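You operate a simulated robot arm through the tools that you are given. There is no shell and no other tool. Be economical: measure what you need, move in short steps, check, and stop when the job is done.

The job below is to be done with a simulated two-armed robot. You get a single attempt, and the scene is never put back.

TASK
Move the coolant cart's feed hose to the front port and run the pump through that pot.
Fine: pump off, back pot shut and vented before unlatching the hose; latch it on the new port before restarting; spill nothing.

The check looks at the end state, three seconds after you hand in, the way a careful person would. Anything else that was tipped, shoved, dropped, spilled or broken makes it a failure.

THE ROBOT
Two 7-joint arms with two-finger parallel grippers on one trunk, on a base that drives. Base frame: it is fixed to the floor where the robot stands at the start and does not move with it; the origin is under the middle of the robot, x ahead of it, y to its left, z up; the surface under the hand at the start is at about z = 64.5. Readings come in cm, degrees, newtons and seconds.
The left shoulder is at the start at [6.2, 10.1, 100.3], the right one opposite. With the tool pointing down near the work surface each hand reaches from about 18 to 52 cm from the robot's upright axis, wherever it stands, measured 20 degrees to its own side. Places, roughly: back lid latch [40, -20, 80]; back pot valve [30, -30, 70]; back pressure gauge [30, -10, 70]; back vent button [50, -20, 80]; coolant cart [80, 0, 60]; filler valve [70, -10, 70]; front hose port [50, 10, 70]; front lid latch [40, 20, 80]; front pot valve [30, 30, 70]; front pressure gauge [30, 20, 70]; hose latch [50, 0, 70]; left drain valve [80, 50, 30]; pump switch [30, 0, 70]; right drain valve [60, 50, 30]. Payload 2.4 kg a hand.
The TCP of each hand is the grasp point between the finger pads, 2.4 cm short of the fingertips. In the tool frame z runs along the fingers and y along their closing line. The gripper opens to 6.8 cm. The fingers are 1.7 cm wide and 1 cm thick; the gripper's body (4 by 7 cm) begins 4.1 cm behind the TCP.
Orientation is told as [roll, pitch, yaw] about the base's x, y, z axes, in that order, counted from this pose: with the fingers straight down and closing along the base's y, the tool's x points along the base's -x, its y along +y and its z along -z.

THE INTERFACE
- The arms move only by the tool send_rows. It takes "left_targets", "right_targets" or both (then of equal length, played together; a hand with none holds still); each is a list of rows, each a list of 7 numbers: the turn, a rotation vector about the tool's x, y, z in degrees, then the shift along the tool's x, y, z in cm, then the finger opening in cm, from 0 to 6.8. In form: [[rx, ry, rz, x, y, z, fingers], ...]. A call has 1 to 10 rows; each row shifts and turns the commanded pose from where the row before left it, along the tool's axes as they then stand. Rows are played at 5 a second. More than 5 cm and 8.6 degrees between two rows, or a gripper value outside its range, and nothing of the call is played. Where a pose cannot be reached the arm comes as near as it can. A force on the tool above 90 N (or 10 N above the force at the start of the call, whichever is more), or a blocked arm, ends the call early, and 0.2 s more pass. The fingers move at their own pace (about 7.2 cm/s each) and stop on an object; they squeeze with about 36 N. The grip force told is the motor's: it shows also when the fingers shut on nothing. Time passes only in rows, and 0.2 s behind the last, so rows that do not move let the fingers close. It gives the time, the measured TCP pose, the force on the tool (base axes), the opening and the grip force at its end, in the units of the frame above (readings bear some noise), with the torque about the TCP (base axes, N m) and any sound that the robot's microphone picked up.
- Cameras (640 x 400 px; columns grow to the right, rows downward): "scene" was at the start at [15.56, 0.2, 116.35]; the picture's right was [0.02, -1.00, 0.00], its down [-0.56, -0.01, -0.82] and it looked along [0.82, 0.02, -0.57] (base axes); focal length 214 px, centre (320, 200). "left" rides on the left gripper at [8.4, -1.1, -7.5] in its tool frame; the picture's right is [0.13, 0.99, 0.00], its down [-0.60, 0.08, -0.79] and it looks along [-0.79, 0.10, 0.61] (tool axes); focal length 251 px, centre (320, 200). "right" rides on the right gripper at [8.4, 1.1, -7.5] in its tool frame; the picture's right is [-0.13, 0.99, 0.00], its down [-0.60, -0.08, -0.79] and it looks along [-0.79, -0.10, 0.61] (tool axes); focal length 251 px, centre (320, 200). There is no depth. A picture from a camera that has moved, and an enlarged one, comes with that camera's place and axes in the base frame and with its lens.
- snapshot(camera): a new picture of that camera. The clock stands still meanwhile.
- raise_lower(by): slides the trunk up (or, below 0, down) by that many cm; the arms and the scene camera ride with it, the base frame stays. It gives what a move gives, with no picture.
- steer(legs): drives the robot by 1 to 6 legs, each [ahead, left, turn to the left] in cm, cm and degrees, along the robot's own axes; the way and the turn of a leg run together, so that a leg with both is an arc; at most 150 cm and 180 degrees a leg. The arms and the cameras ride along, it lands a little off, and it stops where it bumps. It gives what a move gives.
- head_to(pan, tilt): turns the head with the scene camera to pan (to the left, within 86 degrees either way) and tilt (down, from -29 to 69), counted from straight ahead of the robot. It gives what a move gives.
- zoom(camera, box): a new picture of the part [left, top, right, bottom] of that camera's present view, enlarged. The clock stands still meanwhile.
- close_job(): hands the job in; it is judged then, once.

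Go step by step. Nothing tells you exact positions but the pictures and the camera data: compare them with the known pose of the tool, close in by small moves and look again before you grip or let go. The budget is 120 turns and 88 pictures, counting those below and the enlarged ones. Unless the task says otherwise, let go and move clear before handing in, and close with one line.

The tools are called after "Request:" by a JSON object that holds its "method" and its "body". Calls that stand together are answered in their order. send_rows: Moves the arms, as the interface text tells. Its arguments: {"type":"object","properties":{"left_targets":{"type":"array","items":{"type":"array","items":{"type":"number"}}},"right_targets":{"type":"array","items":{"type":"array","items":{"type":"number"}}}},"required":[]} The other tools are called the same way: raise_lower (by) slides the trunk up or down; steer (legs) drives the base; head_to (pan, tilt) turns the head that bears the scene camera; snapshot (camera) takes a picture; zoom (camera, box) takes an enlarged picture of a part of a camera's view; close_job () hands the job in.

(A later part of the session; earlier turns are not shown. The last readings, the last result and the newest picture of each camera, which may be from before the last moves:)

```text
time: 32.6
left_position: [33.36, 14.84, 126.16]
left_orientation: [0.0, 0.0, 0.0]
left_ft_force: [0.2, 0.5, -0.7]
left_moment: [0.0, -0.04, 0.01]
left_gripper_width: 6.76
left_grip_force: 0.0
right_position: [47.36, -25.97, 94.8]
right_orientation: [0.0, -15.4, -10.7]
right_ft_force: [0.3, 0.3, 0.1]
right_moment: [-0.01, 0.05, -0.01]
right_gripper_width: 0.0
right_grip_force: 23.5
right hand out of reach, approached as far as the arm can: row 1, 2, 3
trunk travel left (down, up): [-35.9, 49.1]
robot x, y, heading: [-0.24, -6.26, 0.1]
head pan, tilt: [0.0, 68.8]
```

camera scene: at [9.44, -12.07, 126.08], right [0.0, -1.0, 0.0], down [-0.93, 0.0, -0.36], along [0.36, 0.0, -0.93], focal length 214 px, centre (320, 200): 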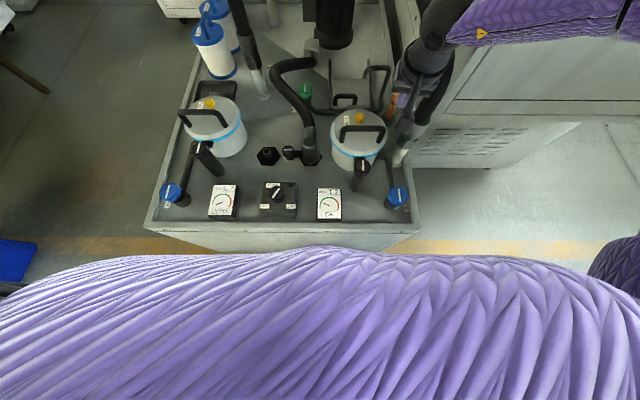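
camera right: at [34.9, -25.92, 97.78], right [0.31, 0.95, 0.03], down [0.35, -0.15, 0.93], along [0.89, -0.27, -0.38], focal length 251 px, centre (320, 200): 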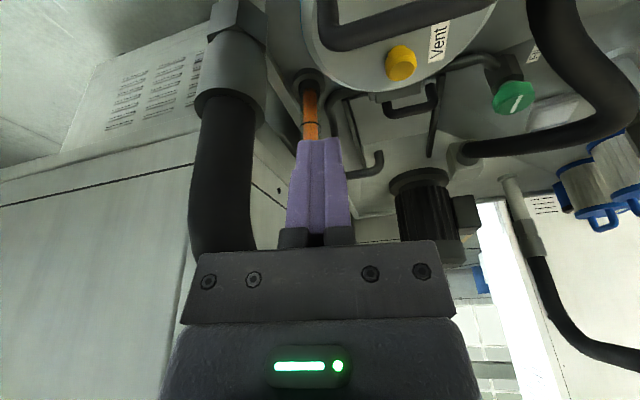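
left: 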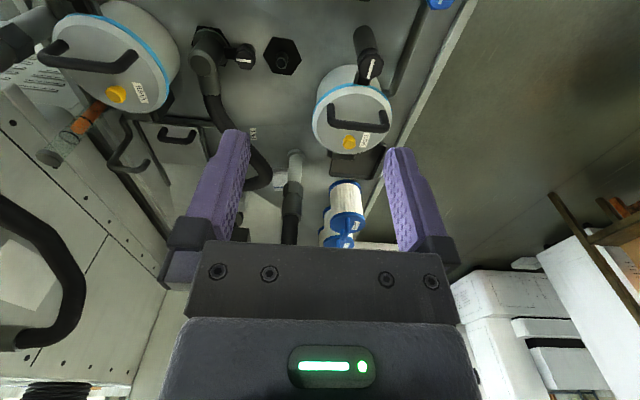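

The limit looks like the wrist yaw relative to the forearm, so I rotate the hand to positive yaw and test the motion again.

Request:
{"method": "send_rows", "body": {"right_targets": [[0, 0, 0, 1.5, 0, -1, 0], [2, 0, -7, 0, 0, 0, 0], [2, 0, -7, 0, 0, 0, 0], [2, 0, -7, 0, 0, 0, 0], [1, 0, -7, 0, 0, 0, 0], [0, 0, -5, 0, 2, 0, 0]]}}

Request:
{"method": "snapshot", "body": {"camera": "right"}}

```text
time: 34.0
left_position: [33.33, 14.93, 126.25]
left_orientation: [-0.1, 0.0, 0.0]
left_ft_force: [-0.3, -0.4, 0.2]
left_moment: [-0.03, 0.01, 0.0]
left_gripper_width: 6.81
left_grip_force: 0.0
right_position: [45.03, -23.97, 95.14]
right_orientation: [-15.1, -10.4, 22.7]
right_ft_force: [-0.9, -0.6, 0.6]
right_moment: [-0.01, 0.0, 0.0]
right_gripper_width: 0.01
right_grip_force: 23.7
trunk travel left (down, up): [-35.9, 49.1]
robot x, y, heading: [0.42, -5.91, -0.1]
head pan, tilt: [0.0, 68.8]
```

```text
52 pictures are left
camera right: at [35.07, -24.8, 100.4], right [-0.21, 0.95, -0.23], down [0.36, 0.29, 0.88], along [0.91, 0.1, -0.41], focal length 251 px, centre (320, 200)
```

right: 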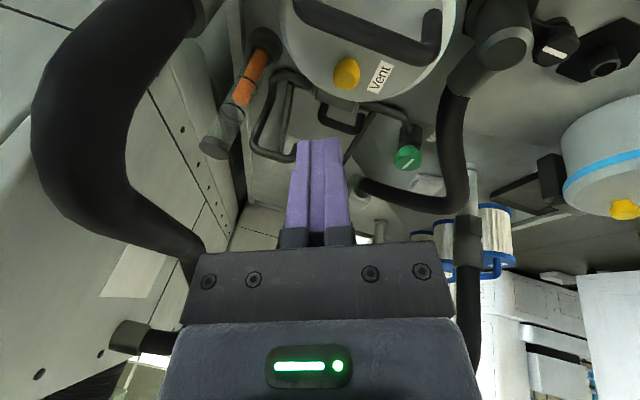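

That freed it. I continue to the hover point above the vent.

Request:
{"method": "send_rows", "body": {"right_targets": [[0, 0, 0, -1.13, 0.44, 2.7, 0], [0, 0, 0, -1.13, 0.44, 2.7, 0], [0, 0, 0, -1.13, 0.44, 2.7, 0], [0, 0, 0, -1.13, 0.44, 2.7, 0]]}}

Request:
{"method": "snapshot", "body": {"camera": "right"}}

```text
time: 35.0
left_position: [33.34, 15.03, 126.18]
left_orientation: [-0.1, 0.0, 0.0]
left_ft_force: [0.3, 0.5, -0.1]
left_moment: [-0.03, -0.03, -0.04]
left_gripper_width: 6.8
left_grip_force: 0.0
right_position: [44.16, -27.27, 90.39]
right_orientation: [-14.9, -10.6, 22.6]
right_ft_force: [0.1, 0.7, -0.3]
right_moment: [0.02, 0.01, 0.01]
right_gripper_width: 0.0
right_grip_force: 23.6
right hand out of reach, approached as far as the arm can: row 1, 2, 3, 4
trunk travel left (down, up): [-35.9, 49.1]
robot x, y, heading: [0.17, -6.1, -0.1]
head pan, tilt: [0.0, 68.8]
```

```text
51 pictures are left
camera right: at [34.18, -28.07, 95.77], right [-0.21, 0.95, -0.23], down [0.37, 0.29, 0.88], along [0.91, 0.1, -0.41], focal length 251 px, centre (320, 200)
```

right: 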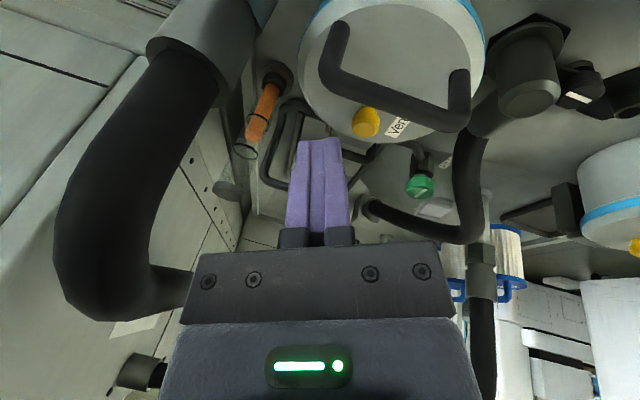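

It is still limited. I look at the arm's configuration before going further.

Request:
{"method": "head_to", "body": {"pan": -25, "tilt": 35}}

Request:
{"method": "snapshot", "body": {"camera": "scene"}}

```text
time: 36.0
left_position: [33.39, 14.95, 126.41]
left_orientation: [0.0, 0.1, 0.0]
left_ft_force: [0.6, 0.5, -0.9]
left_moment: [0.01, 0.02, -0.03]
left_gripper_width: 6.82
left_grip_force: 0.1
right_position: [44.14, -27.12, 90.52]
right_orientation: [-14.9, -10.4, 22.6]
right_ft_force: [-0.1, 0.1, 0.4]
right_moment: [-0.03, 0.02, 0.0]
right_gripper_width: 0.01
right_grip_force: 23.6
trunk travel left (down, up): [-35.9, 49.1]
robot x, y, heading: [0.01, -6.05, 0.1]
head pan, tilt: [-25.0, 35.0]
```

```text
50 pictures are left
camera scene: at [11.82, -9.82, 130.44], right [-0.42, -0.91, 0.0], down [-0.52, 0.24, -0.82], along [0.74, -0.35, -0.57], focal length 214 px, centre (320, 200)
```

scene: 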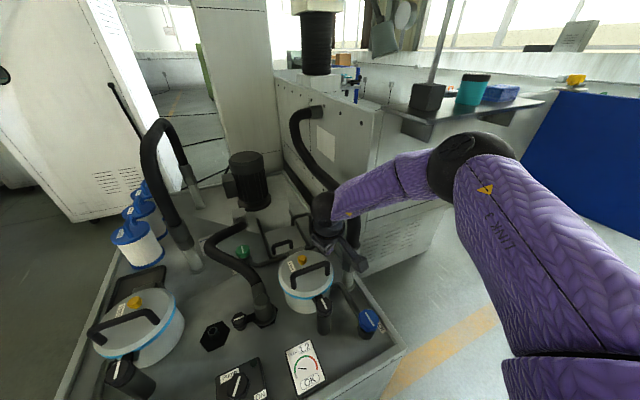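

The elbow is held out to the side. I straighten the tool, retract toward the body, then try a low, straight approach with the trunk a little higher.

Request:
{"method": "send_rows", "body": {"right_targets": [[-5, 3.7, 0, 2, 0, -1, 0], [-5, 3.7, 0, 2, 0, 0, 0], [-5, 3.7, 0, 2, 0, 0, 0], [0, 0, 8, 1.5, 1, 0, 0], [0, 0, 8, 1.5, 1, 0, 0], [0, 0, 7, 1, 2, 0, 0]]}}

Request:
{"method": "raise_lower", "body": {"by": 4}}

```text
time: 37.4
left_position: [33.32, 14.98, 126.26]
left_orientation: [0.0, -0.1, 0.0]
left_ft_force: [0.3, 0.4, 0.6]
left_moment: [0.01, 0.03, 0.02]
left_gripper_width: 6.81
left_grip_force: 0.0
right_position: [33.58, -26.48, 90.76]
right_orientation: [0.1, 0.5, -1.8]
right_ft_force: [0.0, -0.2, 0.1]
right_moment: [-0.02, 0.0, -0.03]
right_gripper_width: 0.0
right_grip_force: 23.6
trunk travel left (down, up): [-35.9, 49.1]
robot x, y, heading: [0.11, -6.21, 0.0]
head pan, tilt: [-25.0, 35.0]
```

```text
time: 38.2
left_position: [33.41, 14.9, 130.3]
left_orientation: [0.0, 0.0, -0.1]
left_ft_force: [-0.2, 0.3, 0.7]
left_moment: [-0.03, -0.05, 0.0]
left_gripper_width: 6.81
left_grip_force: 0.1
right_position: [33.75, -26.46, 94.64]
right_orientation: [0.1, 0.6, -1.7]
right_ft_force: [0.4, 0.3, -0.1]
right_moment: [0.0, -0.05, -0.03]
right_gripper_width: 0.01
right_grip_force: 24.0
trunk travel left (down, up): [-39.9, 45.1]
robot x, y, heading: [0.22, -6.09, 0.0]
head pan, tilt: [-25.0, 35.0]
```

Request:
{"method": "send_rows", "body": {"right_targets": [[0, 0, 0, 0, 0.8, 3, 0], [0, 0, 0, 0, 0.8, 3, 0], [0, 0, 0, 0, 0.9, 2.6, 0], [0, 0, 0, -3, 0, 0, 0], [0, 0, 0, -3, 0, 0, 0], [0, 0, 0, -3, 0, 0, 0], [0, 0, 0, -3, 0, 0, 0], [0, 0, 0, -3, 0, 0, 0]]}}

```text
time: 40.0
left_position: [33.39, 14.96, 130.32]
left_orientation: [0.0, -0.1, 0.0]
left_ft_force: [0.3, 0.1, -1.3]
left_moment: [0.01, -0.01, -0.03]
left_gripper_width: 6.81
left_grip_force: 0.0
right_position: [41.35, -28.42, 94.64]
right_orientation: [0.1, 0.5, -1.6]
right_ft_force: [0.5, -0.3, 0.6]
right_moment: [-0.04, 0.02, 0.04]
right_gripper_width: 0.02
right_grip_force: 22.8
right hand out of reach, approached as far as the arm can: row 2, 3, 4, 5, 6, 7, 8
trunk travel left (down, up): [-39.9, 45.1]
robot x, y, heading: [0.11, -5.88, -0.3]
head pan, tilt: [-25.0, 35.0]
```

Lower positions got worse with the raised trunk. I return the arm to its start-like pose, put the trunk back to its original height and approach afresh.

Request:
{"method": "send_rows", "body": {"right_targets": [[0, 0, 0, 3, 0, -3.5, 0], [0, 0, 0, 3, 1.5, -3.5, 0], [0, 0, 0, 2.6, 1.5, -3.5, 0], [0, 0, 0, 0, 0, -4.5, 0], [0, 0, 0, 0, 0, -4.5, 0], [0, 0, 0, 0, 0, -4.5, 0], [0, 0, 0, 0, 0, -4.5, 0], [0, 0, 0, 0, 0, -4.5, 0], [0, 0, 0, 0, 0, -3.5, 0]]}}

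Request:
{"method": "raise_lower", "body": {"by": -18}}

Request:
{"method": "steer", "body": {"legs": [[0, 3, 0]]}}

Request:
{"method": "send_rows", "body": {"right_targets": [[0, 0, 4, 0, 0, 3.5, 0], [0, 0, 4, 0, 0, 3.5, 0], [0, 0, 4, 0, 0, 3.5, 0], [0, 0, 4, 0, 0, 3.5, 0], [0, 0, 0, 0, 0, 3.5, 0], [0, 0, 0, 0, 0, 3.5, 0], [0, 0, 0, 0, 0, 3.5, 0], [0, 0, 0, 0, 0, 3, 0]]}}

Request:
{"method": "snapshot", "body": {"camera": "scene"}}

```text
time: 42.0
left_position: [33.34, 15.08, 130.34]
left_orientation: [0.1, 0.0, 0.0]
left_ft_force: [0.1, -0.1, -0.4]
left_moment: [0.04, -0.02, -0.03]
left_gripper_width: 6.84
left_grip_force: 0.0
right_position: [32.84, -25.37, 130.56]
right_orientation: [0.1, 0.5, -1.7]
right_ft_force: [-0.5, -0.8, 0.1]
right_moment: [0.0, 0.03, -0.01]
right_gripper_width: 0.0
right_grip_force: 23.5
right hand out of reach, approached as far as the arm can: row 9
trunk travel left (down, up): [-39.9, 45.1]
robot x, y, heading: [-0.16, -6.14, -0.1]
head pan, tilt: [-25.0, 35.0]
```

```text
time: 44.0
left_position: [33.36, 14.95, 112.29]
left_orientation: [0.0, 0.0, 0.0]
left_ft_force: [-0.3, -0.4, -0.2]
left_moment: [0.02, 0.01, 0.0]
left_gripper_width: 6.79
left_grip_force: 0.1
right_position: [32.85, -25.45, 112.7]
right_orientation: [0.1, 0.5, -1.8]
right_ft_force: [0.3, 0.1, 0.0]
right_moment: [0.01, -0.02, 0.02]
right_gripper_width: 0.0
right_grip_force: 23.3
trunk travel left (down, up): [-21.9, 63.1]
robot x, y, heading: [-0.31, -5.93, 0.0]
head pan, tilt: [-25.0, 35.0]
```

```text
time: 44.8
left_position: [33.38, 18.06, 112.39]
left_orientation: [-0.1, 0.0, -0.1]
left_ft_force: [0.1, -0.3, 0.3]
left_moment: [0.0, -0.01, -0.02]
left_gripper_width: 6.79
left_grip_force: 0.1
right_position: [32.86, -22.29, 112.7]
right_orientation: [0.1, 0.5, -1.7]
right_ft_force: [-0.4, 0.4, 0.8]
right_moment: [-0.01, 0.01, 0.01]
right_gripper_width: 0.02
right_grip_force: 23.6
trunk travel left (down, up): [-21.9, 63.1]
robot x, y, heading: [-0.09, -3.02, -0.1]
head pan, tilt: [-25.0, 35.0]
```

```text
time: 46.6
left_position: [33.4, 17.99, 112.21]
left_orientation: [0.0, 0.0, 0.0]
left_ft_force: [-0.4, -0.2, -0.7]
left_moment: [0.0, -0.01, -0.01]
left_gripper_width: 6.78
left_grip_force: 0.2
right_position: [32.57, -22.5, 85.13]
right_orientation: [-0.2, 0.5, -17.7]
right_ft_force: [-0.2, -0.4, 0.1]
right_moment: [-0.02, 0.0, 0.01]
right_gripper_width: 0.01
right_grip_force: 23.6
trunk travel left (down, up): [-21.9, 63.1]
robot x, y, heading: [0.43, -2.74, 0.2]
head pan, tilt: [-25.0, 35.0]
```

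```text
49 pictures are left
camera scene: at [14.77, -6.77, 116.26], right [-0.42, -0.91, 0.0], down [-0.52, 0.24, -0.82], along [0.74, -0.35, -0.57], focal length 214 px, centre (320, 200)
```

scene: 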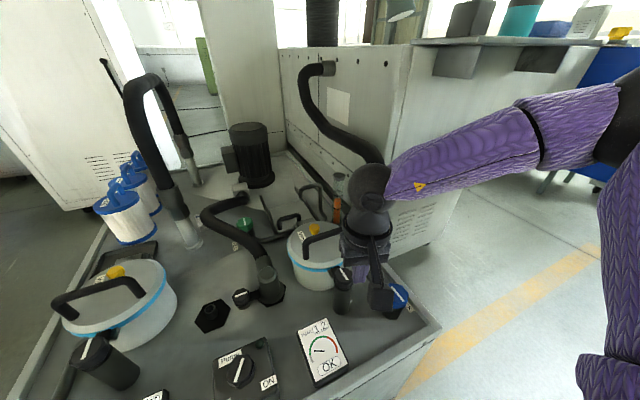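

Now I extend toward the vent, with a slight forward tilt, from this fresh pose.

Request:
{"method": "send_rows", "body": {"right_targets": [[0, -5, 0, -3, 1, -1.5, 0], [0, -5, 0, -3.3, 1, 0, 0], [0, -5, 0, -3.3, 1, 0, 0], [0, 0, 0, -3.3, 1, 0.8, 0], [0, 0, 0, -3.3, 1, 0.8, 0]]}}

```text
time: 47.8
left_position: [33.33, 18.13, 112.28]
left_orientation: [0.1, 0.0, -0.1]
left_ft_force: [-0.2, 0.7, -0.7]
left_moment: [0.0, 0.05, 0.0]
left_gripper_width: 6.79
left_grip_force: 0.1
right_position: [49.69, -22.44, 87.41]
right_orientation: [-0.1, -14.4, -17.7]
right_ft_force: [0.1, -0.8, 0.2]
right_moment: [-0.01, 0.0, 0.0]
right_gripper_width: 0.0
right_grip_force: 22.9
trunk travel left (down, up): [-21.9, 63.1]
robot x, y, heading: [0.1, -3.26, 0.0]
head pan, tilt: [-25.0, 35.0]
```

Reached. I move to just above the vent and check.

Request:
{"method": "send_rows", "body": {"right_targets": [[0, 0, 0, -0.9, 0.2, 2, 0], [0, 0, 0, -0.45, 0.2, 2, 0]]}}

Request:
{"method": "snapshot", "body": {"camera": "right"}}

Request:
{"method": "zoom", "body": {"camera": "scene", "box": [230, 160, 450, 300]}}

```text
time: 48.4
left_position: [33.28, 18.08, 112.27]
left_orientation: [0.0, 0.1, 0.0]
left_ft_force: [-0.4, -0.9, -0.1]
left_moment: [-0.03, 0.0, 0.0]
left_gripper_width: 6.79
left_grip_force: 0.0
right_position: [51.34, -23.17, 84.15]
right_orientation: [-0.1, -14.5, -17.7]
right_ft_force: [0.1, -0.2, 0.0]
right_moment: [0.02, -0.01, 0.0]
right_gripper_width: 0.01
right_grip_force: 23.9
right hand out of reach, approached as far as the arm can: row 2
trunk travel left (down, up): [-21.9, 63.1]
robot x, y, heading: [-0.06, -2.99, 0.1]
head pan, tilt: [-25.0, 35.0]
```

```text
48 pictures are left
camera right: at [42.15, -19.0, 89.33], right [0.42, 0.91, 0.03], down [0.34, -0.19, 0.92], along [0.84, -0.38, -0.39], focal length 251 px, centre (320, 200)
```

right: 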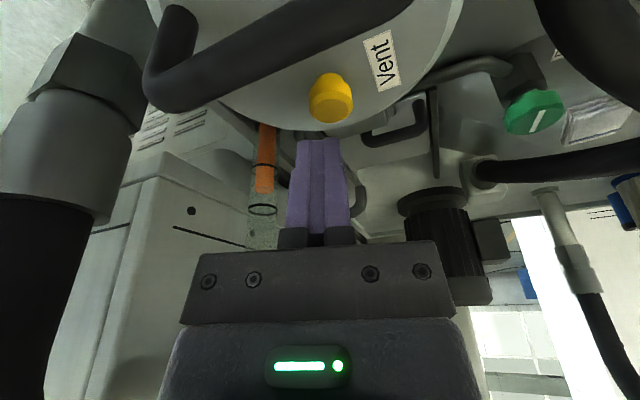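

```text
2.86 times, centred on (340, 230) of scene
camera zoom: at [14.77, -6.77, 116.26], right [-0.42, -0.91, 0.0], down [-0.52, 0.24, -0.82], along [0.74, -0.35, -0.57], focal length 613 px, centre (263, 114)
```

zoom: 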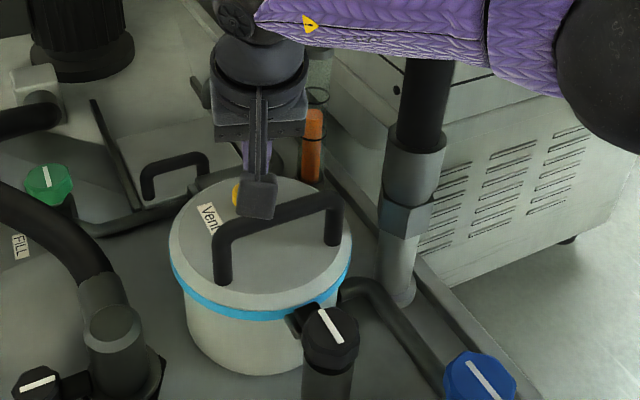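

The vent is directly ahead and below. I drive left 3 cm for more arm freedom, then shift the hand back and lower it onto the button.

Request:
{"method": "steer", "body": {"legs": [[0, 3, 0]]}}

Request:
{"method": "send_rows", "body": {"right_targets": [[0, 0, 0, -0.4, -1.2, 0, 0], [0, 0, 0, -0.4, -1.0, 0.5, 0], [0, 0, 0, 0, 0, 1.5, 0]]}}

Request:
{"method": "snapshot", "body": {"camera": "right"}}

```text
time: 49.3
left_position: [33.33, 21.09, 112.24]
left_orientation: [0.0, 0.0, 0.1]
left_ft_force: [0.5, 0.4, 0.4]
left_moment: [0.0, 0.03, -0.01]
left_gripper_width: 6.8
left_grip_force: 0.0
right_position: [51.36, -20.1, 84.17]
right_orientation: [-0.1, -14.6, -17.8]
right_ft_force: [-0.3, 0.5, -0.3]
right_moment: [-0.01, 0.05, 0.02]
right_gripper_width: 0.0
right_grip_force: 23.4
trunk travel left (down, up): [-21.9, 63.1]
robot x, y, heading: [-0.13, -0.05, -0.0]
head pan, tilt: [-25.0, 35.0]
```

```text
time: 50.1
left_position: [33.31, 21.07, 112.37]
left_orientation: [0.0, 0.1, 0.0]
left_ft_force: [-0.1, 0.2, 0.4]
left_moment: [0.0, 0.06, 0.0]
left_gripper_width: 6.78
left_grip_force: 0.1
right_position: [51.91, -22.74, 82.54]
right_orientation: [-0.1, -14.6, -17.6]
right_ft_force: [-0.6, -0.3, 0.1]
right_moment: [0.0, 0.0, -0.02]
right_gripper_width: 0.0
right_grip_force: 23.3
trunk travel left (down, up): [-21.9, 63.1]
robot x, y, heading: [-0.12, -0.2, 0.2]
head pan, tilt: [-25.0, 35.0]
```

```text
46 pictures are left
camera right: at [42.7, -18.5, 87.69], right [0.42, 0.91, 0.03], down [0.34, -0.19, 0.92], along [0.84, -0.38, -0.39], focal length 251 px, centre (320, 200)
```

right: 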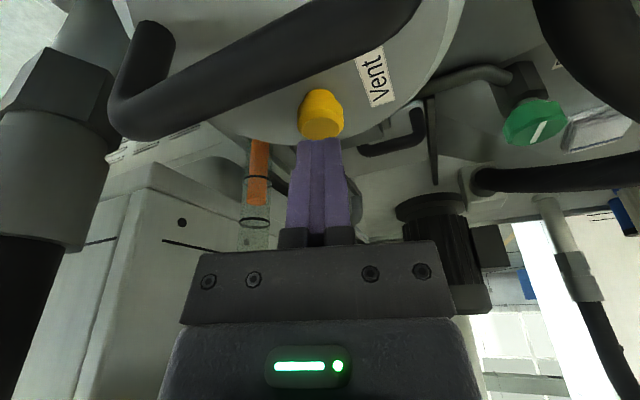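

Aligned. I press down gently.

Request:
{"method": "send_rows", "body": {"right_targets": [[0, 0, 0, -0.2, 0, 1, 0], [0, 0, 0, 0, 0, 1, 0], [0, 0, 0, 0, 0, 0.5, 0], [0, 0, 0, 0, 0, 0.4, 0]]}}

Request:
{"method": "snapshot", "body": {"camera": "right"}}

```text
time: 51.1
left_position: [33.34, 20.97, 112.14]
left_orientation: [0.1, 0.0, 0.1]
left_ft_force: [-1.2, 0.9, 0.3]
left_moment: [0.0, -0.02, 0.02]
left_gripper_width: 6.81
left_grip_force: 0.0
right_position: [51.31, -23.31, 80.15]
right_orientation: [0.0, -14.6, -17.6]
right_ft_force: [0.3, -0.6, 1.2]
right_moment: [0.0, -0.02, 0.04]
right_gripper_width: 0.0
right_grip_force: 23.9
right hand out of reach, approached as far as the arm can: row 1, 2, 4
trunk travel left (down, up): [-21.9, 63.1]
robot x, y, heading: [0.46, -0.28, -0.4]
head pan, tilt: [-25.0, 35.0]
```

```text
45 pictures are left
camera right: at [42.14, -19.13, 85.29], right [0.42, 0.91, 0.03], down [0.34, -0.19, 0.92], along [0.84, -0.38, -0.39], focal length 251 px, centre (320, 200)
```

right: 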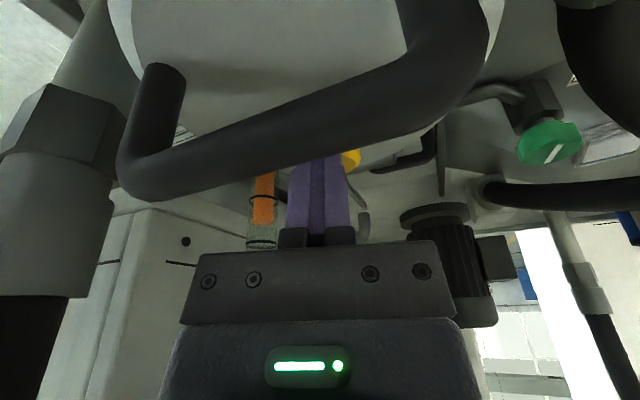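

It slid short of the button at the reach limit. I back up, tilt a bit more, and re-aim.

Request:
{"method": "send_rows", "body": {"right_targets": [[0, 0, 0, 0, 0, -2.5, 0], [0, -7, 0, 0, 0, 0, 0], [0, 0, 0, -1.1, 0.9, 0, 0], [0, 0, 0, 0, 0, 1, 0]]}}

Request:
{"method": "snapshot", "body": {"camera": "right"}}

```text
time: 52.1
left_position: [33.33, 21.02, 112.27]
left_orientation: [-0.1, -0.1, 0.1]
left_ft_force: [-0.1, 0.7, 0.5]
left_moment: [-0.03, -0.02, -0.04]
left_gripper_width: 6.78
left_grip_force: 0.1
right_position: [52.18, -22.59, 81.94]
right_orientation: [0.0, -21.6, -17.7]
right_ft_force: [-0.4, -0.4, 0.4]
right_moment: [0.0, 0.02, -0.01]
right_gripper_width: 0.0
right_grip_force: 23.5
trunk travel left (down, up): [-21.9, 63.1]
robot x, y, heading: [-0.03, -0.11, 0.3]
head pan, tilt: [-25.0, 35.0]
```

```text
44 pictures are left
camera right: at [42.64, -18.26, 85.83], right [0.42, 0.91, 0.05], down [0.23, -0.16, 0.96], along [0.88, -0.39, -0.28], focal length 251 px, centre (320, 200)
```

right: 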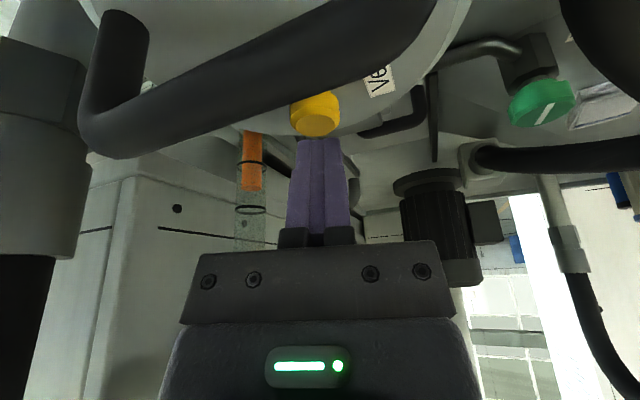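

Tip is above the button. I lower with the trunk, which doesn't need arm reach.

Request:
{"method": "raise_lower", "body": {"by": -1.8}}

Request:
{"method": "snapshot", "body": {"camera": "right"}}

```text
time: 52.7
left_position: [33.38, 21.18, 110.46]
left_orientation: [0.0, 0.0, 0.1]
left_ft_force: [-1.0, -0.5, -0.2]
left_moment: [-0.01, 0.0, 0.03]
left_gripper_width: 6.77
left_grip_force: 0.1
right_position: [52.27, -22.67, 80.36]
right_orientation: [0.0, -21.6, -17.7]
right_ft_force: [-0.1, -0.2, 1.2]
right_moment: [-0.02, 0.02, -0.03]
right_gripper_width: 0.01
right_grip_force: 23.5
trunk travel left (down, up): [-20.1, 64.9]
robot x, y, heading: [0.13, -0.44, -0.0]
head pan, tilt: [-25.0, 35.0]
```

```text
43 pictures are left
camera right: at [42.52, -18.35, 84.22], right [0.42, 0.91, 0.05], down [0.23, -0.16, 0.96], along [0.88, -0.39, -0.28], focal length 251 px, centre (320, 200)
```

right: 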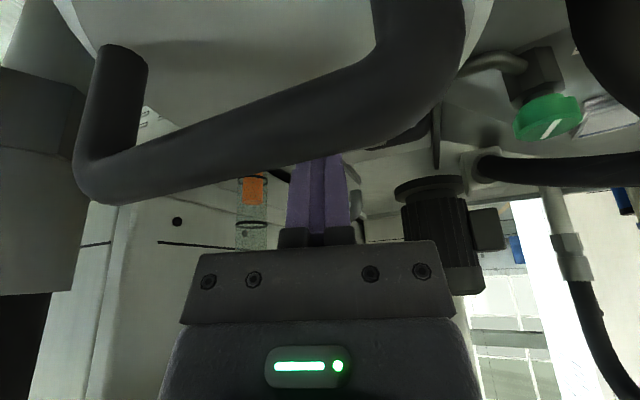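

Request:
{"method": "raise_lower", "body": {"by": -0.7}}

Request:
{"method": "head_to", "body": {"pan": -15, "tilt": 45}}

Request:
{"method": "snapshot", "body": {"camera": "scene"}}

```text
time: 53.3
left_position: [33.35, 21.18, 109.88]
left_orientation: [0.0, 0.0, 0.1]
left_ft_force: [-0.9, -0.4, -0.8]
left_moment: [0.01, 0.01, -0.01]
left_gripper_width: 6.77
left_grip_force: 0.0
right_position: [52.2, -22.76, 79.84]
right_orientation: [0.1, -21.6, -17.7]
right_ft_force: [1.0, -0.7, 11.1]
right_moment: [-0.06, -0.07, 0.0]
right_gripper_width: 0.0
right_grip_force: 23.9
trunk travel left (down, up): [-19.4, 65.6]
robot x, y, heading: [-0.26, 0.29, 0.2]
head pan, tilt: [-25.0, 35.0]
heard: click
```

```text
time: 54.0
left_position: [33.28, 21.15, 109.76]
left_orientation: [0.0, -0.1, 0.0]
left_ft_force: [-0.1, -0.5, 0.0]
left_moment: [-0.01, -0.03, 0.02]
left_gripper_width: 6.78
left_grip_force: 0.0
right_position: [52.1, -22.63, 79.8]
right_orientation: [0.1, -21.6, -17.6]
right_ft_force: [-0.2, -0.1, 12.9]
right_moment: [-0.09, -0.1, 0.01]
right_gripper_width: 0.0
right_grip_force: 23.2
trunk travel left (down, up): [-19.4, 65.6]
robot x, y, heading: [0.26, -0.15, -0.0]
head pan, tilt: [-15.0, 45.0]
```

```text
42 pictures are left
camera scene: at [15.21, -2.1, 112.26], right [-0.26, -0.97, 0.0], down [-0.68, 0.18, -0.71], along [0.68, -0.18, -0.71], focal length 214 px, centre (320, 200)
```

scene: 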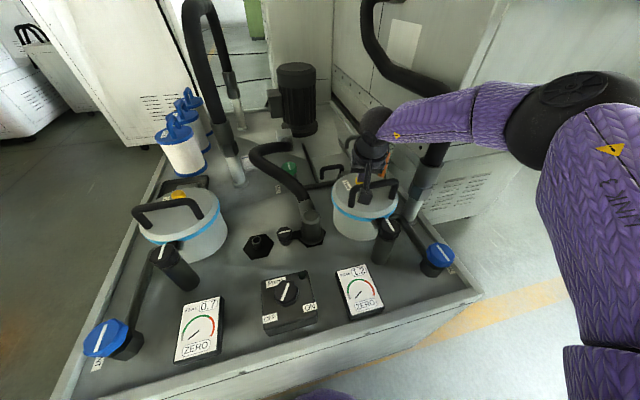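

Click heard and the back gauge reads ZERO, so the pot is vented. I raise clear and retract the hand.

Request:
{"method": "raise_lower", "body": {"by": 7}}

Request:
{"method": "send_rows", "body": {"right_targets": [[0, 7, 0, 1, 0, -1, 0], [0, 7, 0, 3, 0, 0, 0], [0, 7, 0, 3.5, 0, 0, 0], [0, 0, 4, 3.5, 0, 0, 0], [0, 0, 0, 3.5, 0, 0, 3], [0, 0, 0, 3.5, 0, 0, 6.8], [0, 0, 0, 0, 0, -4, 6.8], [0, 0, 0, 0, 0, -4, 6.8]]}}

Request:
{"method": "zoom", "body": {"camera": "scene", "box": [220, 130, 460, 320]}}

```text
time: 55.1
left_position: [33.19, 21.05, 116.73]
left_orientation: [0.1, 0.0, 0.1]
left_ft_force: [0.5, -0.7, 0.2]
left_moment: [-0.02, 0.0, 0.03]
left_gripper_width: 6.81
left_grip_force: 0.1
right_position: [52.17, -22.72, 86.62]
right_orientation: [0.1, -21.6, -17.6]
right_ft_force: [0.0, 0.4, -1.4]
right_moment: [0.02, 0.02, 0.05]
right_gripper_width: 0.0
right_grip_force: 23.5
trunk travel left (down, up): [-26.4, 58.6]
robot x, y, heading: [0.48, -0.42, 0.1]
head pan, tilt: [-15.0, 45.0]
```

```text
time: 56.9
left_position: [33.26, 20.93, 116.74]
left_orientation: [-0.1, 0.0, 0.1]
left_ft_force: [0.0, -0.1, -0.5]
left_moment: [0.04, -0.02, 0.03]
left_gripper_width: 6.81
left_grip_force: 0.0
right_position: [34.7, -16.61, 93.71]
right_orientation: [0.2, -0.5, -21.8]
right_ft_force: [-0.6, 0.2, -0.1]
right_moment: [0.01, -0.02, -0.05]
right_gripper_width: 6.79
right_grip_force: 0.0
trunk travel left (down, up): [-26.4, 58.6]
robot x, y, heading: [0.18, 0.06, -0.1]
head pan, tilt: [-15.0, 45.0]
```

```text
2.11 times, centred on (340, 225) of scene
camera zoom: at [13.54, -2.14, 119.36], right [-0.26, -0.97, 0.0], down [-0.68, 0.18, -0.71], along [0.68, -0.18, -0.71], focal length 452 px, centre (278, 147)
```

zoom: 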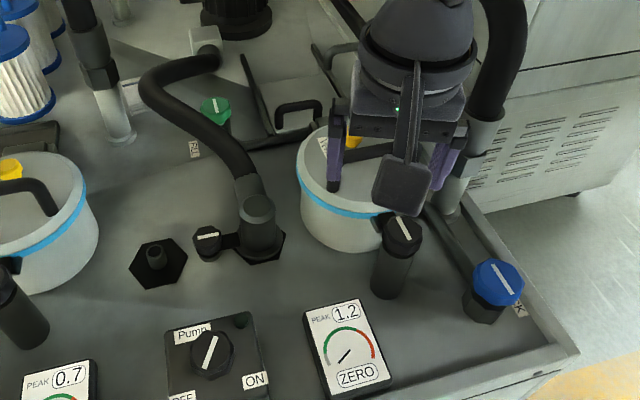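

The back pot is vented at ZERO. Now I drive left about 17 cm, bring the trunk back, and look at the hose coupling with the right wrist camera.

Request:
{"method": "steer", "body": {"legs": [[0, 16, 0]]}}

Request:
{"method": "raise_lower", "body": {"by": -4.5}}

Request:
{"method": "send_rows", "body": {"right_targets": [[0, 0, -7, 0, 0, 1, 6.8], [0, 0, -7, 0, 0, 1, 6.8], [0, 0, -7, 0, 0, 1, 6.8]]}}

Request:
{"method": "snapshot", "body": {"camera": "right"}}

```text
time: 58.3
left_position: [33.14, 37.2, 116.89]
left_orientation: [0.0, 0.0, 0.3]
left_ft_force: [1.1, -0.7, 0.0]
left_moment: [-0.03, -0.02, -0.04]
left_gripper_width: 6.79
left_grip_force: 0.1
right_position: [34.72, -0.3, 93.66]
right_orientation: [0.0, -0.6, -21.4]
right_ft_force: [-0.3, -0.1, 0.3]
right_moment: [-0.01, 0.0, 0.0]
right_gripper_width: 6.82
right_grip_force: 0.0
trunk travel left (down, up): [-26.4, 58.6]
robot x, y, heading: [0.08, 15.86, 0.3]
head pan, tilt: [-15.0, 45.0]
```

```text
time: 59.2
left_position: [33.15, 37.19, 112.29]
left_orientation: [0.0, 0.0, 0.4]
left_ft_force: [-1.2, -0.1, 0.1]
left_moment: [0.03, -0.04, -0.04]
left_gripper_width: 6.8
left_grip_force: 0.1
right_position: [34.69, -0.47, 89.11]
right_orientation: [0.1, -0.8, -21.3]
right_ft_force: [0.5, 0.3, -0.2]
right_moment: [0.01, -0.01, -0.01]
right_gripper_width: 6.79
right_grip_force: 0.1
trunk travel left (down, up): [-21.9, 63.1]
robot x, y, heading: [0.09, 15.94, 0.2]
head pan, tilt: [-15.0, 45.0]
```

```text
time: 60.0
left_position: [33.21, 37.18, 112.3]
left_orientation: [0.0, 0.1, 0.4]
left_ft_force: [0.1, -0.1, 0.0]
left_moment: [0.0, -0.01, 0.0]
left_gripper_width: 6.81
left_grip_force: 0.1
right_position: [34.66, -0.66, 86.24]
right_orientation: [-0.1, -0.6, -0.1]
right_ft_force: [-0.4, 0.5, -0.4]
right_moment: [-0.03, 0.0, 0.01]
right_gripper_width: 6.83
right_grip_force: 0.1
trunk travel left (down, up): [-21.9, 63.1]
robot x, y, heading: [0.26, 15.95, 0.3]
head pan, tilt: [-15.0, 45.0]
```

```text
40 pictures are left
camera right: at [26.24, 0.58, 93.56], right [0.13, 0.99, 0.0], down [0.6, -0.08, 0.8], along [0.79, -0.11, -0.6], focal length 251 px, centre (320, 200)
```

right: 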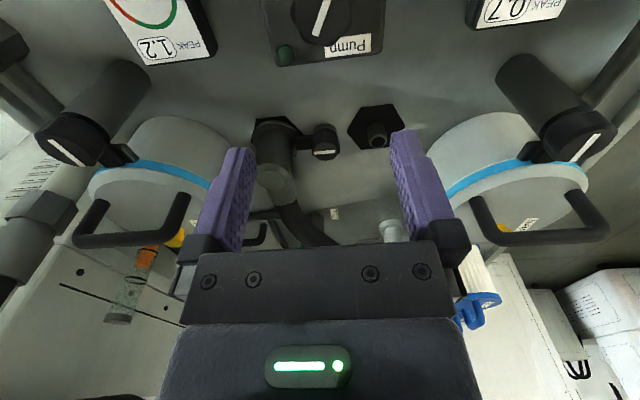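

Request:
{"method": "send_rows", "body": {"right_targets": [[0, 0, 0, -1.8, -0.3, 1.6, 6.8], [0, 0, 0, -1.8, -0.3, 1.6, 6.8], [0, 0, 0, -1.8, -0.3, 1.6, 6.8]]}}

Request:
{"method": "snapshot", "body": {"camera": "right"}}

Request:
{"method": "head_to", "body": {"pan": -20, "tilt": 50}}

Request:
{"method": "snapshot", "body": {"camera": "scene"}}

```text
time: 60.8
left_position: [33.24, 37.21, 112.24]
left_orientation: [0.0, 0.1, 0.4]
left_ft_force: [-0.4, 0.6, 0.4]
left_moment: [0.03, -0.05, -0.01]
left_gripper_width: 6.81
left_grip_force: 0.1
right_position: [40.34, -1.45, 81.38]
right_orientation: [-0.2, -0.6, -0.3]
right_ft_force: [-0.1, 0.4, -0.5]
right_moment: [0.0, 0.02, 0.01]
right_gripper_width: 6.79
right_grip_force: 0.0
trunk travel left (down, up): [-21.9, 63.1]
robot x, y, heading: [0.08, 16.01, 0.2]
head pan, tilt: [-15.0, 45.0]
```

```text
39 pictures are left
camera right: at [31.84, -0.19, 88.85], right [0.13, 0.99, 0.0], down [0.59, -0.08, 0.8], along [0.79, -0.11, -0.6], focal length 251 px, centre (320, 200)
```

right: 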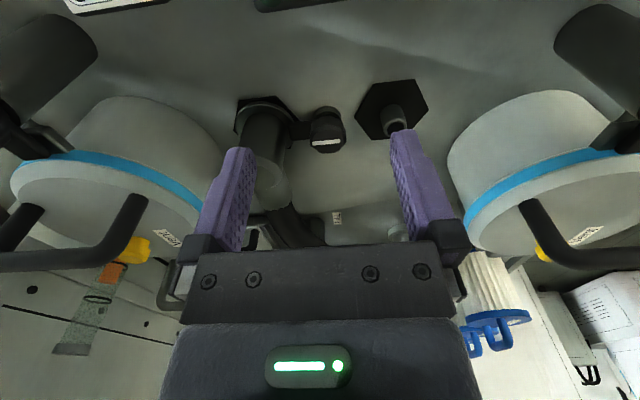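

```text
time: 61.4
left_position: [33.22, 37.2, 112.4]
left_orientation: [0.0, 0.0, 0.4]
left_ft_force: [-0.2, 0.0, 1.2]
left_moment: [0.02, 0.01, -0.01]
left_gripper_width: 6.82
left_grip_force: 0.0
right_position: [40.22, -1.41, 81.53]
right_orientation: [-0.1, -0.6, -0.4]
right_ft_force: [0.0, -0.6, -0.5]
right_moment: [-0.02, 0.0, -0.02]
right_gripper_width: 6.8
right_grip_force: 0.0
trunk travel left (down, up): [-21.9, 63.1]
robot x, y, heading: [0.23, 16.01, 0.4]
head pan, tilt: [-20.0, 50.0]
```

```text
38 pictures are left
camera scene: at [13.99, 13.29, 114.09], right [-0.34, -0.94, 0.0], down [-0.72, 0.26, -0.64], along [0.61, -0.22, -0.77], focal length 214 px, centre (320, 200)
```

scene: 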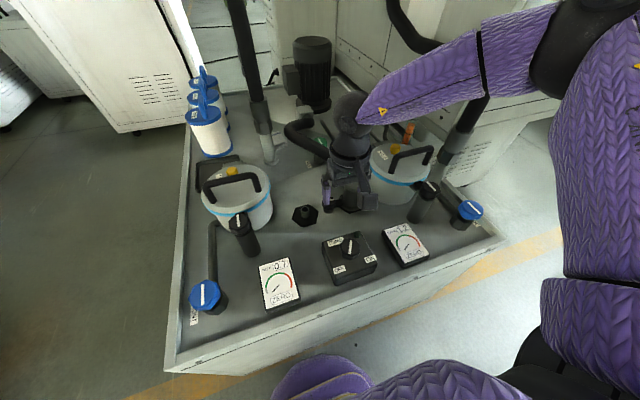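

I refine: the latch knob is at about [48.4, -1.8, 69], the hose collar at [48.4, -8, 73 top], the front port nipple at [48.4, 5.2, 68]. I move over the latch knob.

Request:
{"method": "send_rows", "body": {"right_targets": [[0, 0, 0, -2, -0.1, 1.6, 5.2], [0, 0, 0, -2, -0.1, 1.6, 5.2], [0, 0, 0, -2, -0.1, 1.6, 5.2], [0, 0, 0, -1.9, -0.1, 1.6, 5.2]]}}

Request:
{"method": "snapshot", "body": {"camera": "right"}}

```text
time: 62.4
left_position: [33.19, 37.2, 112.21]
left_orientation: [0.0, 0.0, 0.4]
left_ft_force: [0.7, 0.4, -0.3]
left_moment: [0.0, 0.01, 0.03]
left_gripper_width: 6.8
left_grip_force: 0.0
right_position: [45.16, -3.38, 76.58]
right_orientation: [-0.1, -0.7, -0.4]
right_ft_force: [0.1, 0.0, 0.7]
right_moment: [0.0, -0.01, -0.01]
right_gripper_width: 5.2
right_grip_force: 0.0
right hand out of reach, approached as far as the arm can: row 3, 4
trunk travel left (down, up): [-21.9, 63.1]
robot x, y, heading: [0.06, 15.99, 0.4]
head pan, tilt: [-20.0, 50.0]
```

```text
37 pictures are left
camera right: at [36.75, -2.17, 83.89], right [0.14, 0.99, 0.0], down [0.59, -0.08, 0.8], along [0.79, -0.11, -0.6], focal length 251 px, centre (320, 200)
```

right: 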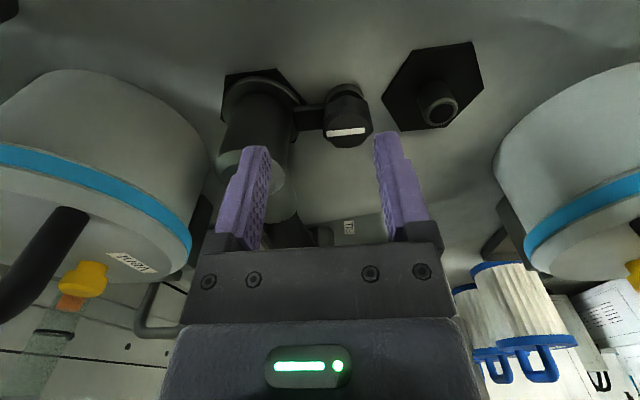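

It's out of reach inward again; the vent showed more outward offset and negative yaw help. I retract slightly, drive left 6 cm, and retry.

Request:
{"method": "send_rows", "body": {"right_targets": [[0, 0, 6, 3, 0, -2, 5.2], [0, 0, 6, 3, 0, -2, 5.2], [0, 0, 6, 3, 0, 0, 5.2]]}}

Request:
{"method": "steer", "body": {"legs": [[0, 7, 0]]}}

Request:
{"method": "send_rows", "body": {"right_targets": [[0, 0, 0, -1, -2, 0, 5.2], [0, 0, 0, 0, -3, 0, 5.2], [0, 0, 0, -2.2, 0, 1.5, 5.2], [0, 0, 0, -2.4, 0.8, 1.5, 5.2], [0, 0, 0, -2.4, 0.8, 1.5, 5.2]]}}

```text
time: 63.2
left_position: [33.14, 37.07, 112.23]
left_orientation: [0.0, -0.1, 0.3]
left_ft_force: [-0.2, 0.1, -0.5]
left_moment: [0.0, 0.03, 0.01]
left_gripper_width: 6.8
left_grip_force: 0.0
right_position: [36.59, -2.38, 80.53]
right_orientation: [0.1, -0.5, -18.5]
right_ft_force: [-0.6, -0.6, 1.0]
right_moment: [0.02, 0.0, -0.01]
right_gripper_width: 5.23
right_grip_force: 0.1
trunk travel left (down, up): [-21.9, 63.1]
robot x, y, heading: [0.1, 16.32, -0.0]
head pan, tilt: [-20.0, 50.0]
```

```text
time: 64.2
left_position: [33.13, 44.12, 112.2]
left_orientation: [0.0, 0.0, 0.6]
left_ft_force: [-0.6, 0.3, 0.2]
left_moment: [-0.02, 0.02, -0.03]
left_gripper_width: 6.8
left_grip_force: 0.1
right_position: [36.62, 4.44, 80.55]
right_orientation: [-0.1, -0.6, -18.2]
right_ft_force: [0.5, -0.5, 0.7]
right_moment: [0.01, 0.02, -0.01]
right_gripper_width: 5.2
right_grip_force: 0.1
trunk travel left (down, up): [-21.9, 63.1]
robot x, y, heading: [0.07, 22.67, 0.3]
head pan, tilt: [-20.0, 50.0]
```

```text
time: 65.4
left_position: [33.07, 44.09, 112.25]
left_orientation: [0.0, 0.0, 0.5]
left_ft_force: [-0.8, 0.2, -0.7]
left_moment: [-0.01, 0.02, -0.02]
left_gripper_width: 6.82
left_grip_force: 0.0
right_position: [43.45, -1.21, 76.16]
right_orientation: [0.2, -0.6, -18.3]
right_ft_force: [0.5, 0.0, -0.8]
right_moment: [0.01, 0.01, 0.0]
right_gripper_width: 5.2
right_grip_force: 0.1
trunk travel left (down, up): [-21.9, 63.1]
robot x, y, heading: [0.09, 22.72, 0.7]
head pan, tilt: [-20.0, 50.0]
```

Request:
{"method": "send_rows", "body": {"right_targets": [[0, 0, 0, -1.6, 0.3, 0, 5.2], [0, 0, 0, -1.6, 0.3, 1, 5.2], [0, 0, 0, -1.6, 0.3, 1, 5.2]]}}

Request:
{"method": "snapshot", "body": {"camera": "right"}}

```text
time: 66.2
left_position: [33.03, 44.19, 112.24]
left_orientation: [0.0, 0.0, 0.5]
left_ft_force: [-0.6, -1.0, 1.2]
left_moment: [-0.02, 0.02, -0.03]
left_gripper_width: 6.81
left_grip_force: 0.1
right_position: [46.23, -2.13, 75.36]
right_orientation: [0.2, -0.7, -18.2]
right_ft_force: [-0.4, -1.3, 0.4]
right_moment: [0.02, 0.04, -0.02]
right_gripper_width: 5.2
right_grip_force: 0.0
right hand out of reach, approached as far as the arm can: row 2, 3
trunk travel left (down, up): [-21.9, 63.1]
robot x, y, heading: [-0.18, 22.81, 0.3]
head pan, tilt: [-20.0, 50.0]
```

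```text
36 pictures are left
camera right: at [38.6, 1.68, 82.74], right [0.43, 0.9, 0.0], down [0.54, -0.26, 0.8], along [0.72, -0.34, -0.6], focal length 251 px, centre (320, 200)
```

right: 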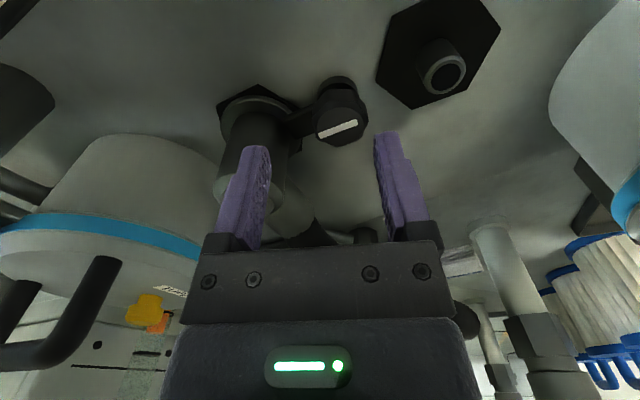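

Extension limit again, so I use a forward tilt of about 12° as with the vent.

Request:
{"method": "send_rows", "body": {"right_targets": [[0, -6, 0, 0, 0, -0.5, 5.2], [0, -6, 0, 0, 0, 0, 5.2], [0, 0, 0, -0.6, 0.9, 0, 5.2], [0, 0, 0, 0, 0, 2, 5.2]]}}

Request:
{"method": "snapshot", "body": {"camera": "right"}}

```text
time: 67.2
left_position: [33.14, 44.12, 112.35]
left_orientation: [0.1, 0.0, 0.5]
left_ft_force: [0.3, -0.8, -0.3]
left_moment: [0.01, 0.0, 0.03]
left_gripper_width: 6.81
left_grip_force: 0.0
right_position: [47.36, -1.69, 74.05]
right_orientation: [0.1, -12.7, -18.2]
right_ft_force: [0.3, -0.3, -0.7]
right_moment: [-0.04, 0.04, 0.02]
right_gripper_width: 5.19
right_grip_force: 0.1
trunk travel left (down, up): [-21.9, 63.1]
robot x, y, heading: [-0.19, 22.84, 0.3]
head pan, tilt: [-20.0, 50.0]
```

```text
35 pictures are left
camera right: at [38.4, 2.51, 79.6], right [0.43, 0.9, 0.03], down [0.37, -0.21, 0.91], along [0.82, -0.38, -0.42], focal length 251 px, centre (320, 200)
```

right: 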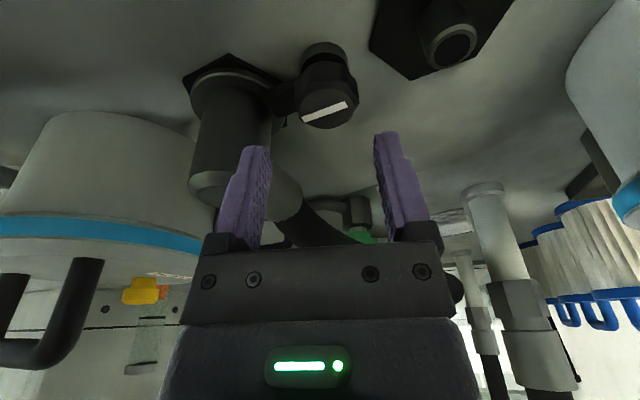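

Request:
{"method": "send_rows", "body": {"right_targets": [[0, 0, 0, 0.4, 0.4, 1.4, 4.4], [0, 0, 0, 0, 0, 1.4, 4.4], [0, 0, 0, 0, 0, 0.9, 4.4]]}}

Request:
{"method": "snapshot", "body": {"camera": "right"}}

```text
time: 68.0
left_position: [33.14, 44.08, 112.39]
left_orientation: [0.1, 0.1, 0.5]
left_ft_force: [0.1, 0.5, -0.4]
left_moment: [0.0, 0.02, -0.02]
left_gripper_width: 6.8
left_grip_force: 0.1
right_position: [46.22, -1.93, 71.64]
right_orientation: [0.1, -12.5, -18.2]
right_ft_force: [0.5, -0.1, -1.0]
right_moment: [-0.03, -0.02, -0.02]
right_gripper_width: 4.39
right_grip_force: 0.1
right hand out of reach, approached as far as the arm can: row 2, 3
trunk travel left (down, up): [-21.9, 63.1]
robot x, y, heading: [-0.12, 22.73, 0.6]
head pan, tilt: [-20.0, 50.0]
```

```text
34 pictures are left
camera right: at [37.25, 2.2, 77.18], right [0.43, 0.9, 0.03], down [0.37, -0.21, 0.91], along [0.82, -0.38, -0.42], focal length 251 px, centre (320, 200)
```

right: 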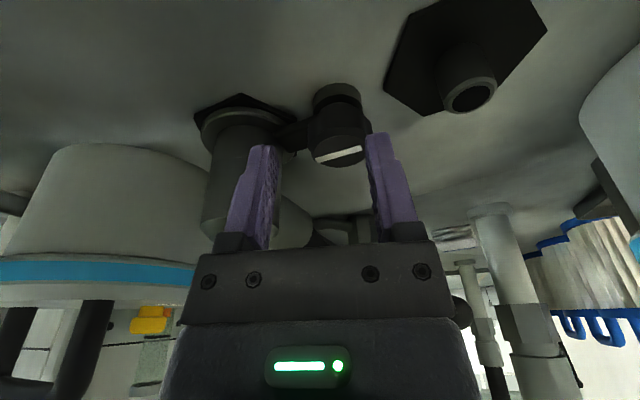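

Reach shrinks as the hand goes lower, so a lower shoulder should help. I lift the hand 13 cm and lower the trunk by 10.

Request:
{"method": "send_rows", "body": {"right_targets": [[0, 0, 0, 0, 0, -3, 4.4], [0, 0, 0, 0, 0, -3.4, 4.4], [0, 0, 0, 0, 0, -3.4, 4.4], [0, 0, 0, 0, 0, -3.4, 4.4]]}}

Request:
{"method": "raise_lower", "body": {"by": -10}}

```text
time: 69.0
left_position: [33.17, 44.22, 112.27]
left_orientation: [0.0, 0.0, 0.5]
left_ft_force: [0.3, -0.3, -0.2]
left_moment: [-0.02, -0.01, -0.03]
left_gripper_width: 6.8
left_grip_force: 0.1
right_position: [43.64, -1.16, 84.69]
right_orientation: [0.1, -12.6, -18.3]
right_ft_force: [0.2, 0.1, 0.1]
right_moment: [-0.01, 0.03, 0.0]
right_gripper_width: 4.37
right_grip_force: 0.1
trunk travel left (down, up): [-21.9, 63.1]
robot x, y, heading: [0.27, 23.0, 0.8]
head pan, tilt: [-20.0, 50.0]
```

```text
time: 70.4
left_position: [34.56, 43.95, 101.03]
left_orientation: [-0.1, 2.2, 0.4]
left_ft_force: [-0.9, -0.7, -1.1]
left_moment: [0.01, -0.04, 0.0]
left_gripper_width: 6.82
left_grip_force: 0.1
right_position: [43.62, -0.82, 74.69]
right_orientation: [0.1, -12.7, -18.3]
right_ft_force: [0.6, 0.3, -0.1]
right_moment: [0.0, -0.03, 0.02]
right_gripper_width: 4.37
right_grip_force: 0.1
trunk travel left (down, up): [-11.9, 73.1]
robot x, y, heading: [0.08, 22.95, 0.5]
head pan, tilt: [-20.0, 50.0]
```

Request:
{"method": "send_rows", "body": {"right_targets": [[0, 0, 0, -1.7, 0.35, 0, 4.4], [0, 0, 0, -1.6, 0.35, 1, 4.4], [0, 0, 0, 0, 0, 1, 4.4], [0, 0, 0, 0, 0, 1.4, 4.4]]}}

Request:
{"method": "snapshot", "body": {"camera": "right"}}

```text
time: 71.4
left_position: [34.56, 44.14, 101.02]
left_orientation: [-0.1, 2.1, 0.5]
left_ft_force: [-0.4, -0.5, -0.8]
left_moment: [0.0, 0.0, 0.04]
left_gripper_width: 6.78
left_grip_force: 0.0
right_position: [47.7, -1.47, 71.92]
right_orientation: [0.1, -12.5, -18.2]
right_ft_force: [-0.1, 0.1, -0.5]
right_moment: [0.0, 0.0, -0.03]
right_gripper_width: 4.39
right_grip_force: 0.0
trunk travel left (down, up): [-11.9, 73.1]
robot x, y, heading: [-0.07, 22.52, 0.4]
head pan, tilt: [-20.0, 50.0]
```

```text
33 pictures are left
camera right: at [38.64, 2.77, 77.45], right [0.43, 0.9, 0.03], down [0.37, -0.21, 0.91], along [0.82, -0.38, -0.42], focal length 251 px, centre (320, 200)
```

right: 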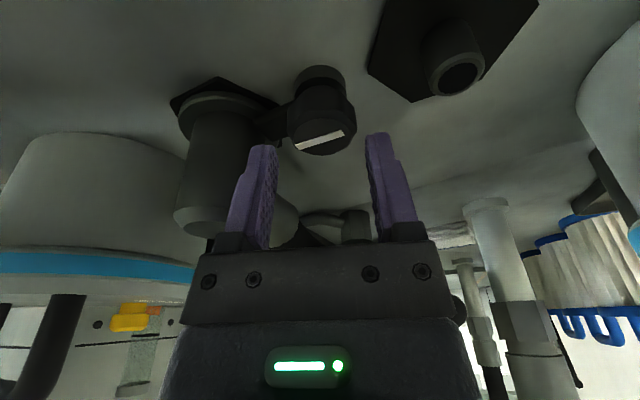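

Reach is good now and the tips are just above the latch knob. I lower and grip.

Request:
{"method": "send_rows", "body": {"right_targets": [[0, 0, 0, 0.1, 0, 0.9, 4.4], [0, 0, 0, 0.1, 0, 0.7, 4.4], [0, 0, 0, 0, 0, 0, 1], [0, 0, 0, 0, 0, 0, 1], [0, 0, 0, 0, 0, 0, 1]]}}

Request:
{"method": "snapshot", "body": {"camera": "right"}}

```text
time: 72.6
left_position: [34.41, 44.12, 101.04]
left_orientation: [-0.1, 2.1, 0.4]
left_ft_force: [0.4, 0.7, 0.0]
left_moment: [0.01, 0.02, 0.02]
left_gripper_width: 6.79
left_grip_force: 0.0
right_position: [47.72, -1.44, 70.78]
right_orientation: [0.2, -12.9, -18.2]
right_ft_force: [1.9, 3.6, 32.7]
right_moment: [0.03, -0.13, 0.09]
right_gripper_width: 2.76
right_grip_force: 10.7
trunk travel left (down, up): [-11.9, 73.1]
robot x, y, heading: [-0.02, 22.88, 0.7]
head pan, tilt: [-20.0, 50.0]
```

```text
32 pictures are left
camera right: at [38.75, 2.76, 76.21], right [0.43, 0.9, 0.03], down [0.36, -0.2, 0.91], along [0.83, -0.38, -0.42], focal length 251 px, centre (320, 200)
```

right: 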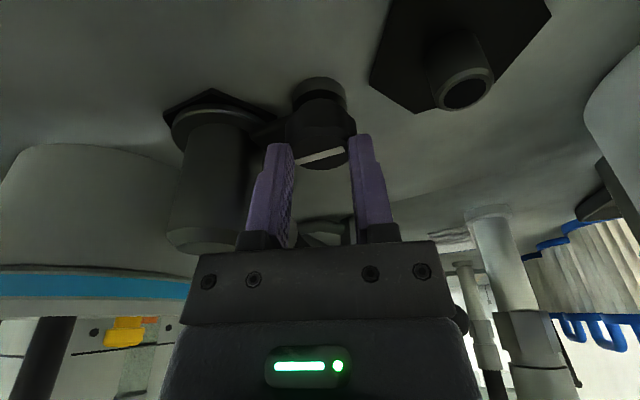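

Request:
{"method": "send_rows", "body": {"right_targets": [[0, 0, 0, 0, 0, 0, 4.2], [0, 0, 0, -0.3, 0, -0.4, 4.2], [0, 0, 0, 0, 0, 0, 1], [0, 0, 0, 0, 0, 0, 1], [0, 0, 0, 0, 0, 0, 1], [0, 0, 0, 0, 0, 0, 1]]}}

Request:
{"method": "zoom", "body": {"camera": "right", "box": [160, 60, 480, 260]}}

```text
time: 74.0
left_position: [34.47, 44.28, 101.05]
left_orientation: [0.0, 2.1, 0.6]
left_ft_force: [-0.4, 0.3, 0.2]
left_moment: [0.01, 0.0, -0.02]
left_gripper_width: 6.8
left_grip_force: 0.1
right_position: [48.08, -1.55, 70.94]
right_orientation: [0.1, -13.0, -18.2]
right_ft_force: [0.8, 8.0, 23.4]
right_moment: [0.23, -0.01, 0.08]
right_gripper_width: 1.97
right_grip_force: 5.9
trunk travel left (down, up): [-11.9, 73.1]
robot x, y, heading: [0.05, 22.61, 0.3]
head pan, tilt: [-20.0, 50.0]
```

```text
2.00 times, centred on (320, 160) of right
camera zoom: at [38.98, 2.68, 76.4], right [0.43, 0.9, 0.03], down [0.37, -0.2, 0.91], along [0.83, -0.38, -0.42], focal length 503 px, centre (320, 280)
```

zoom: 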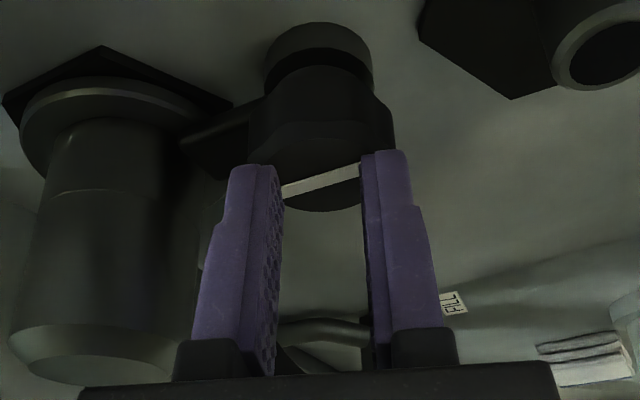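

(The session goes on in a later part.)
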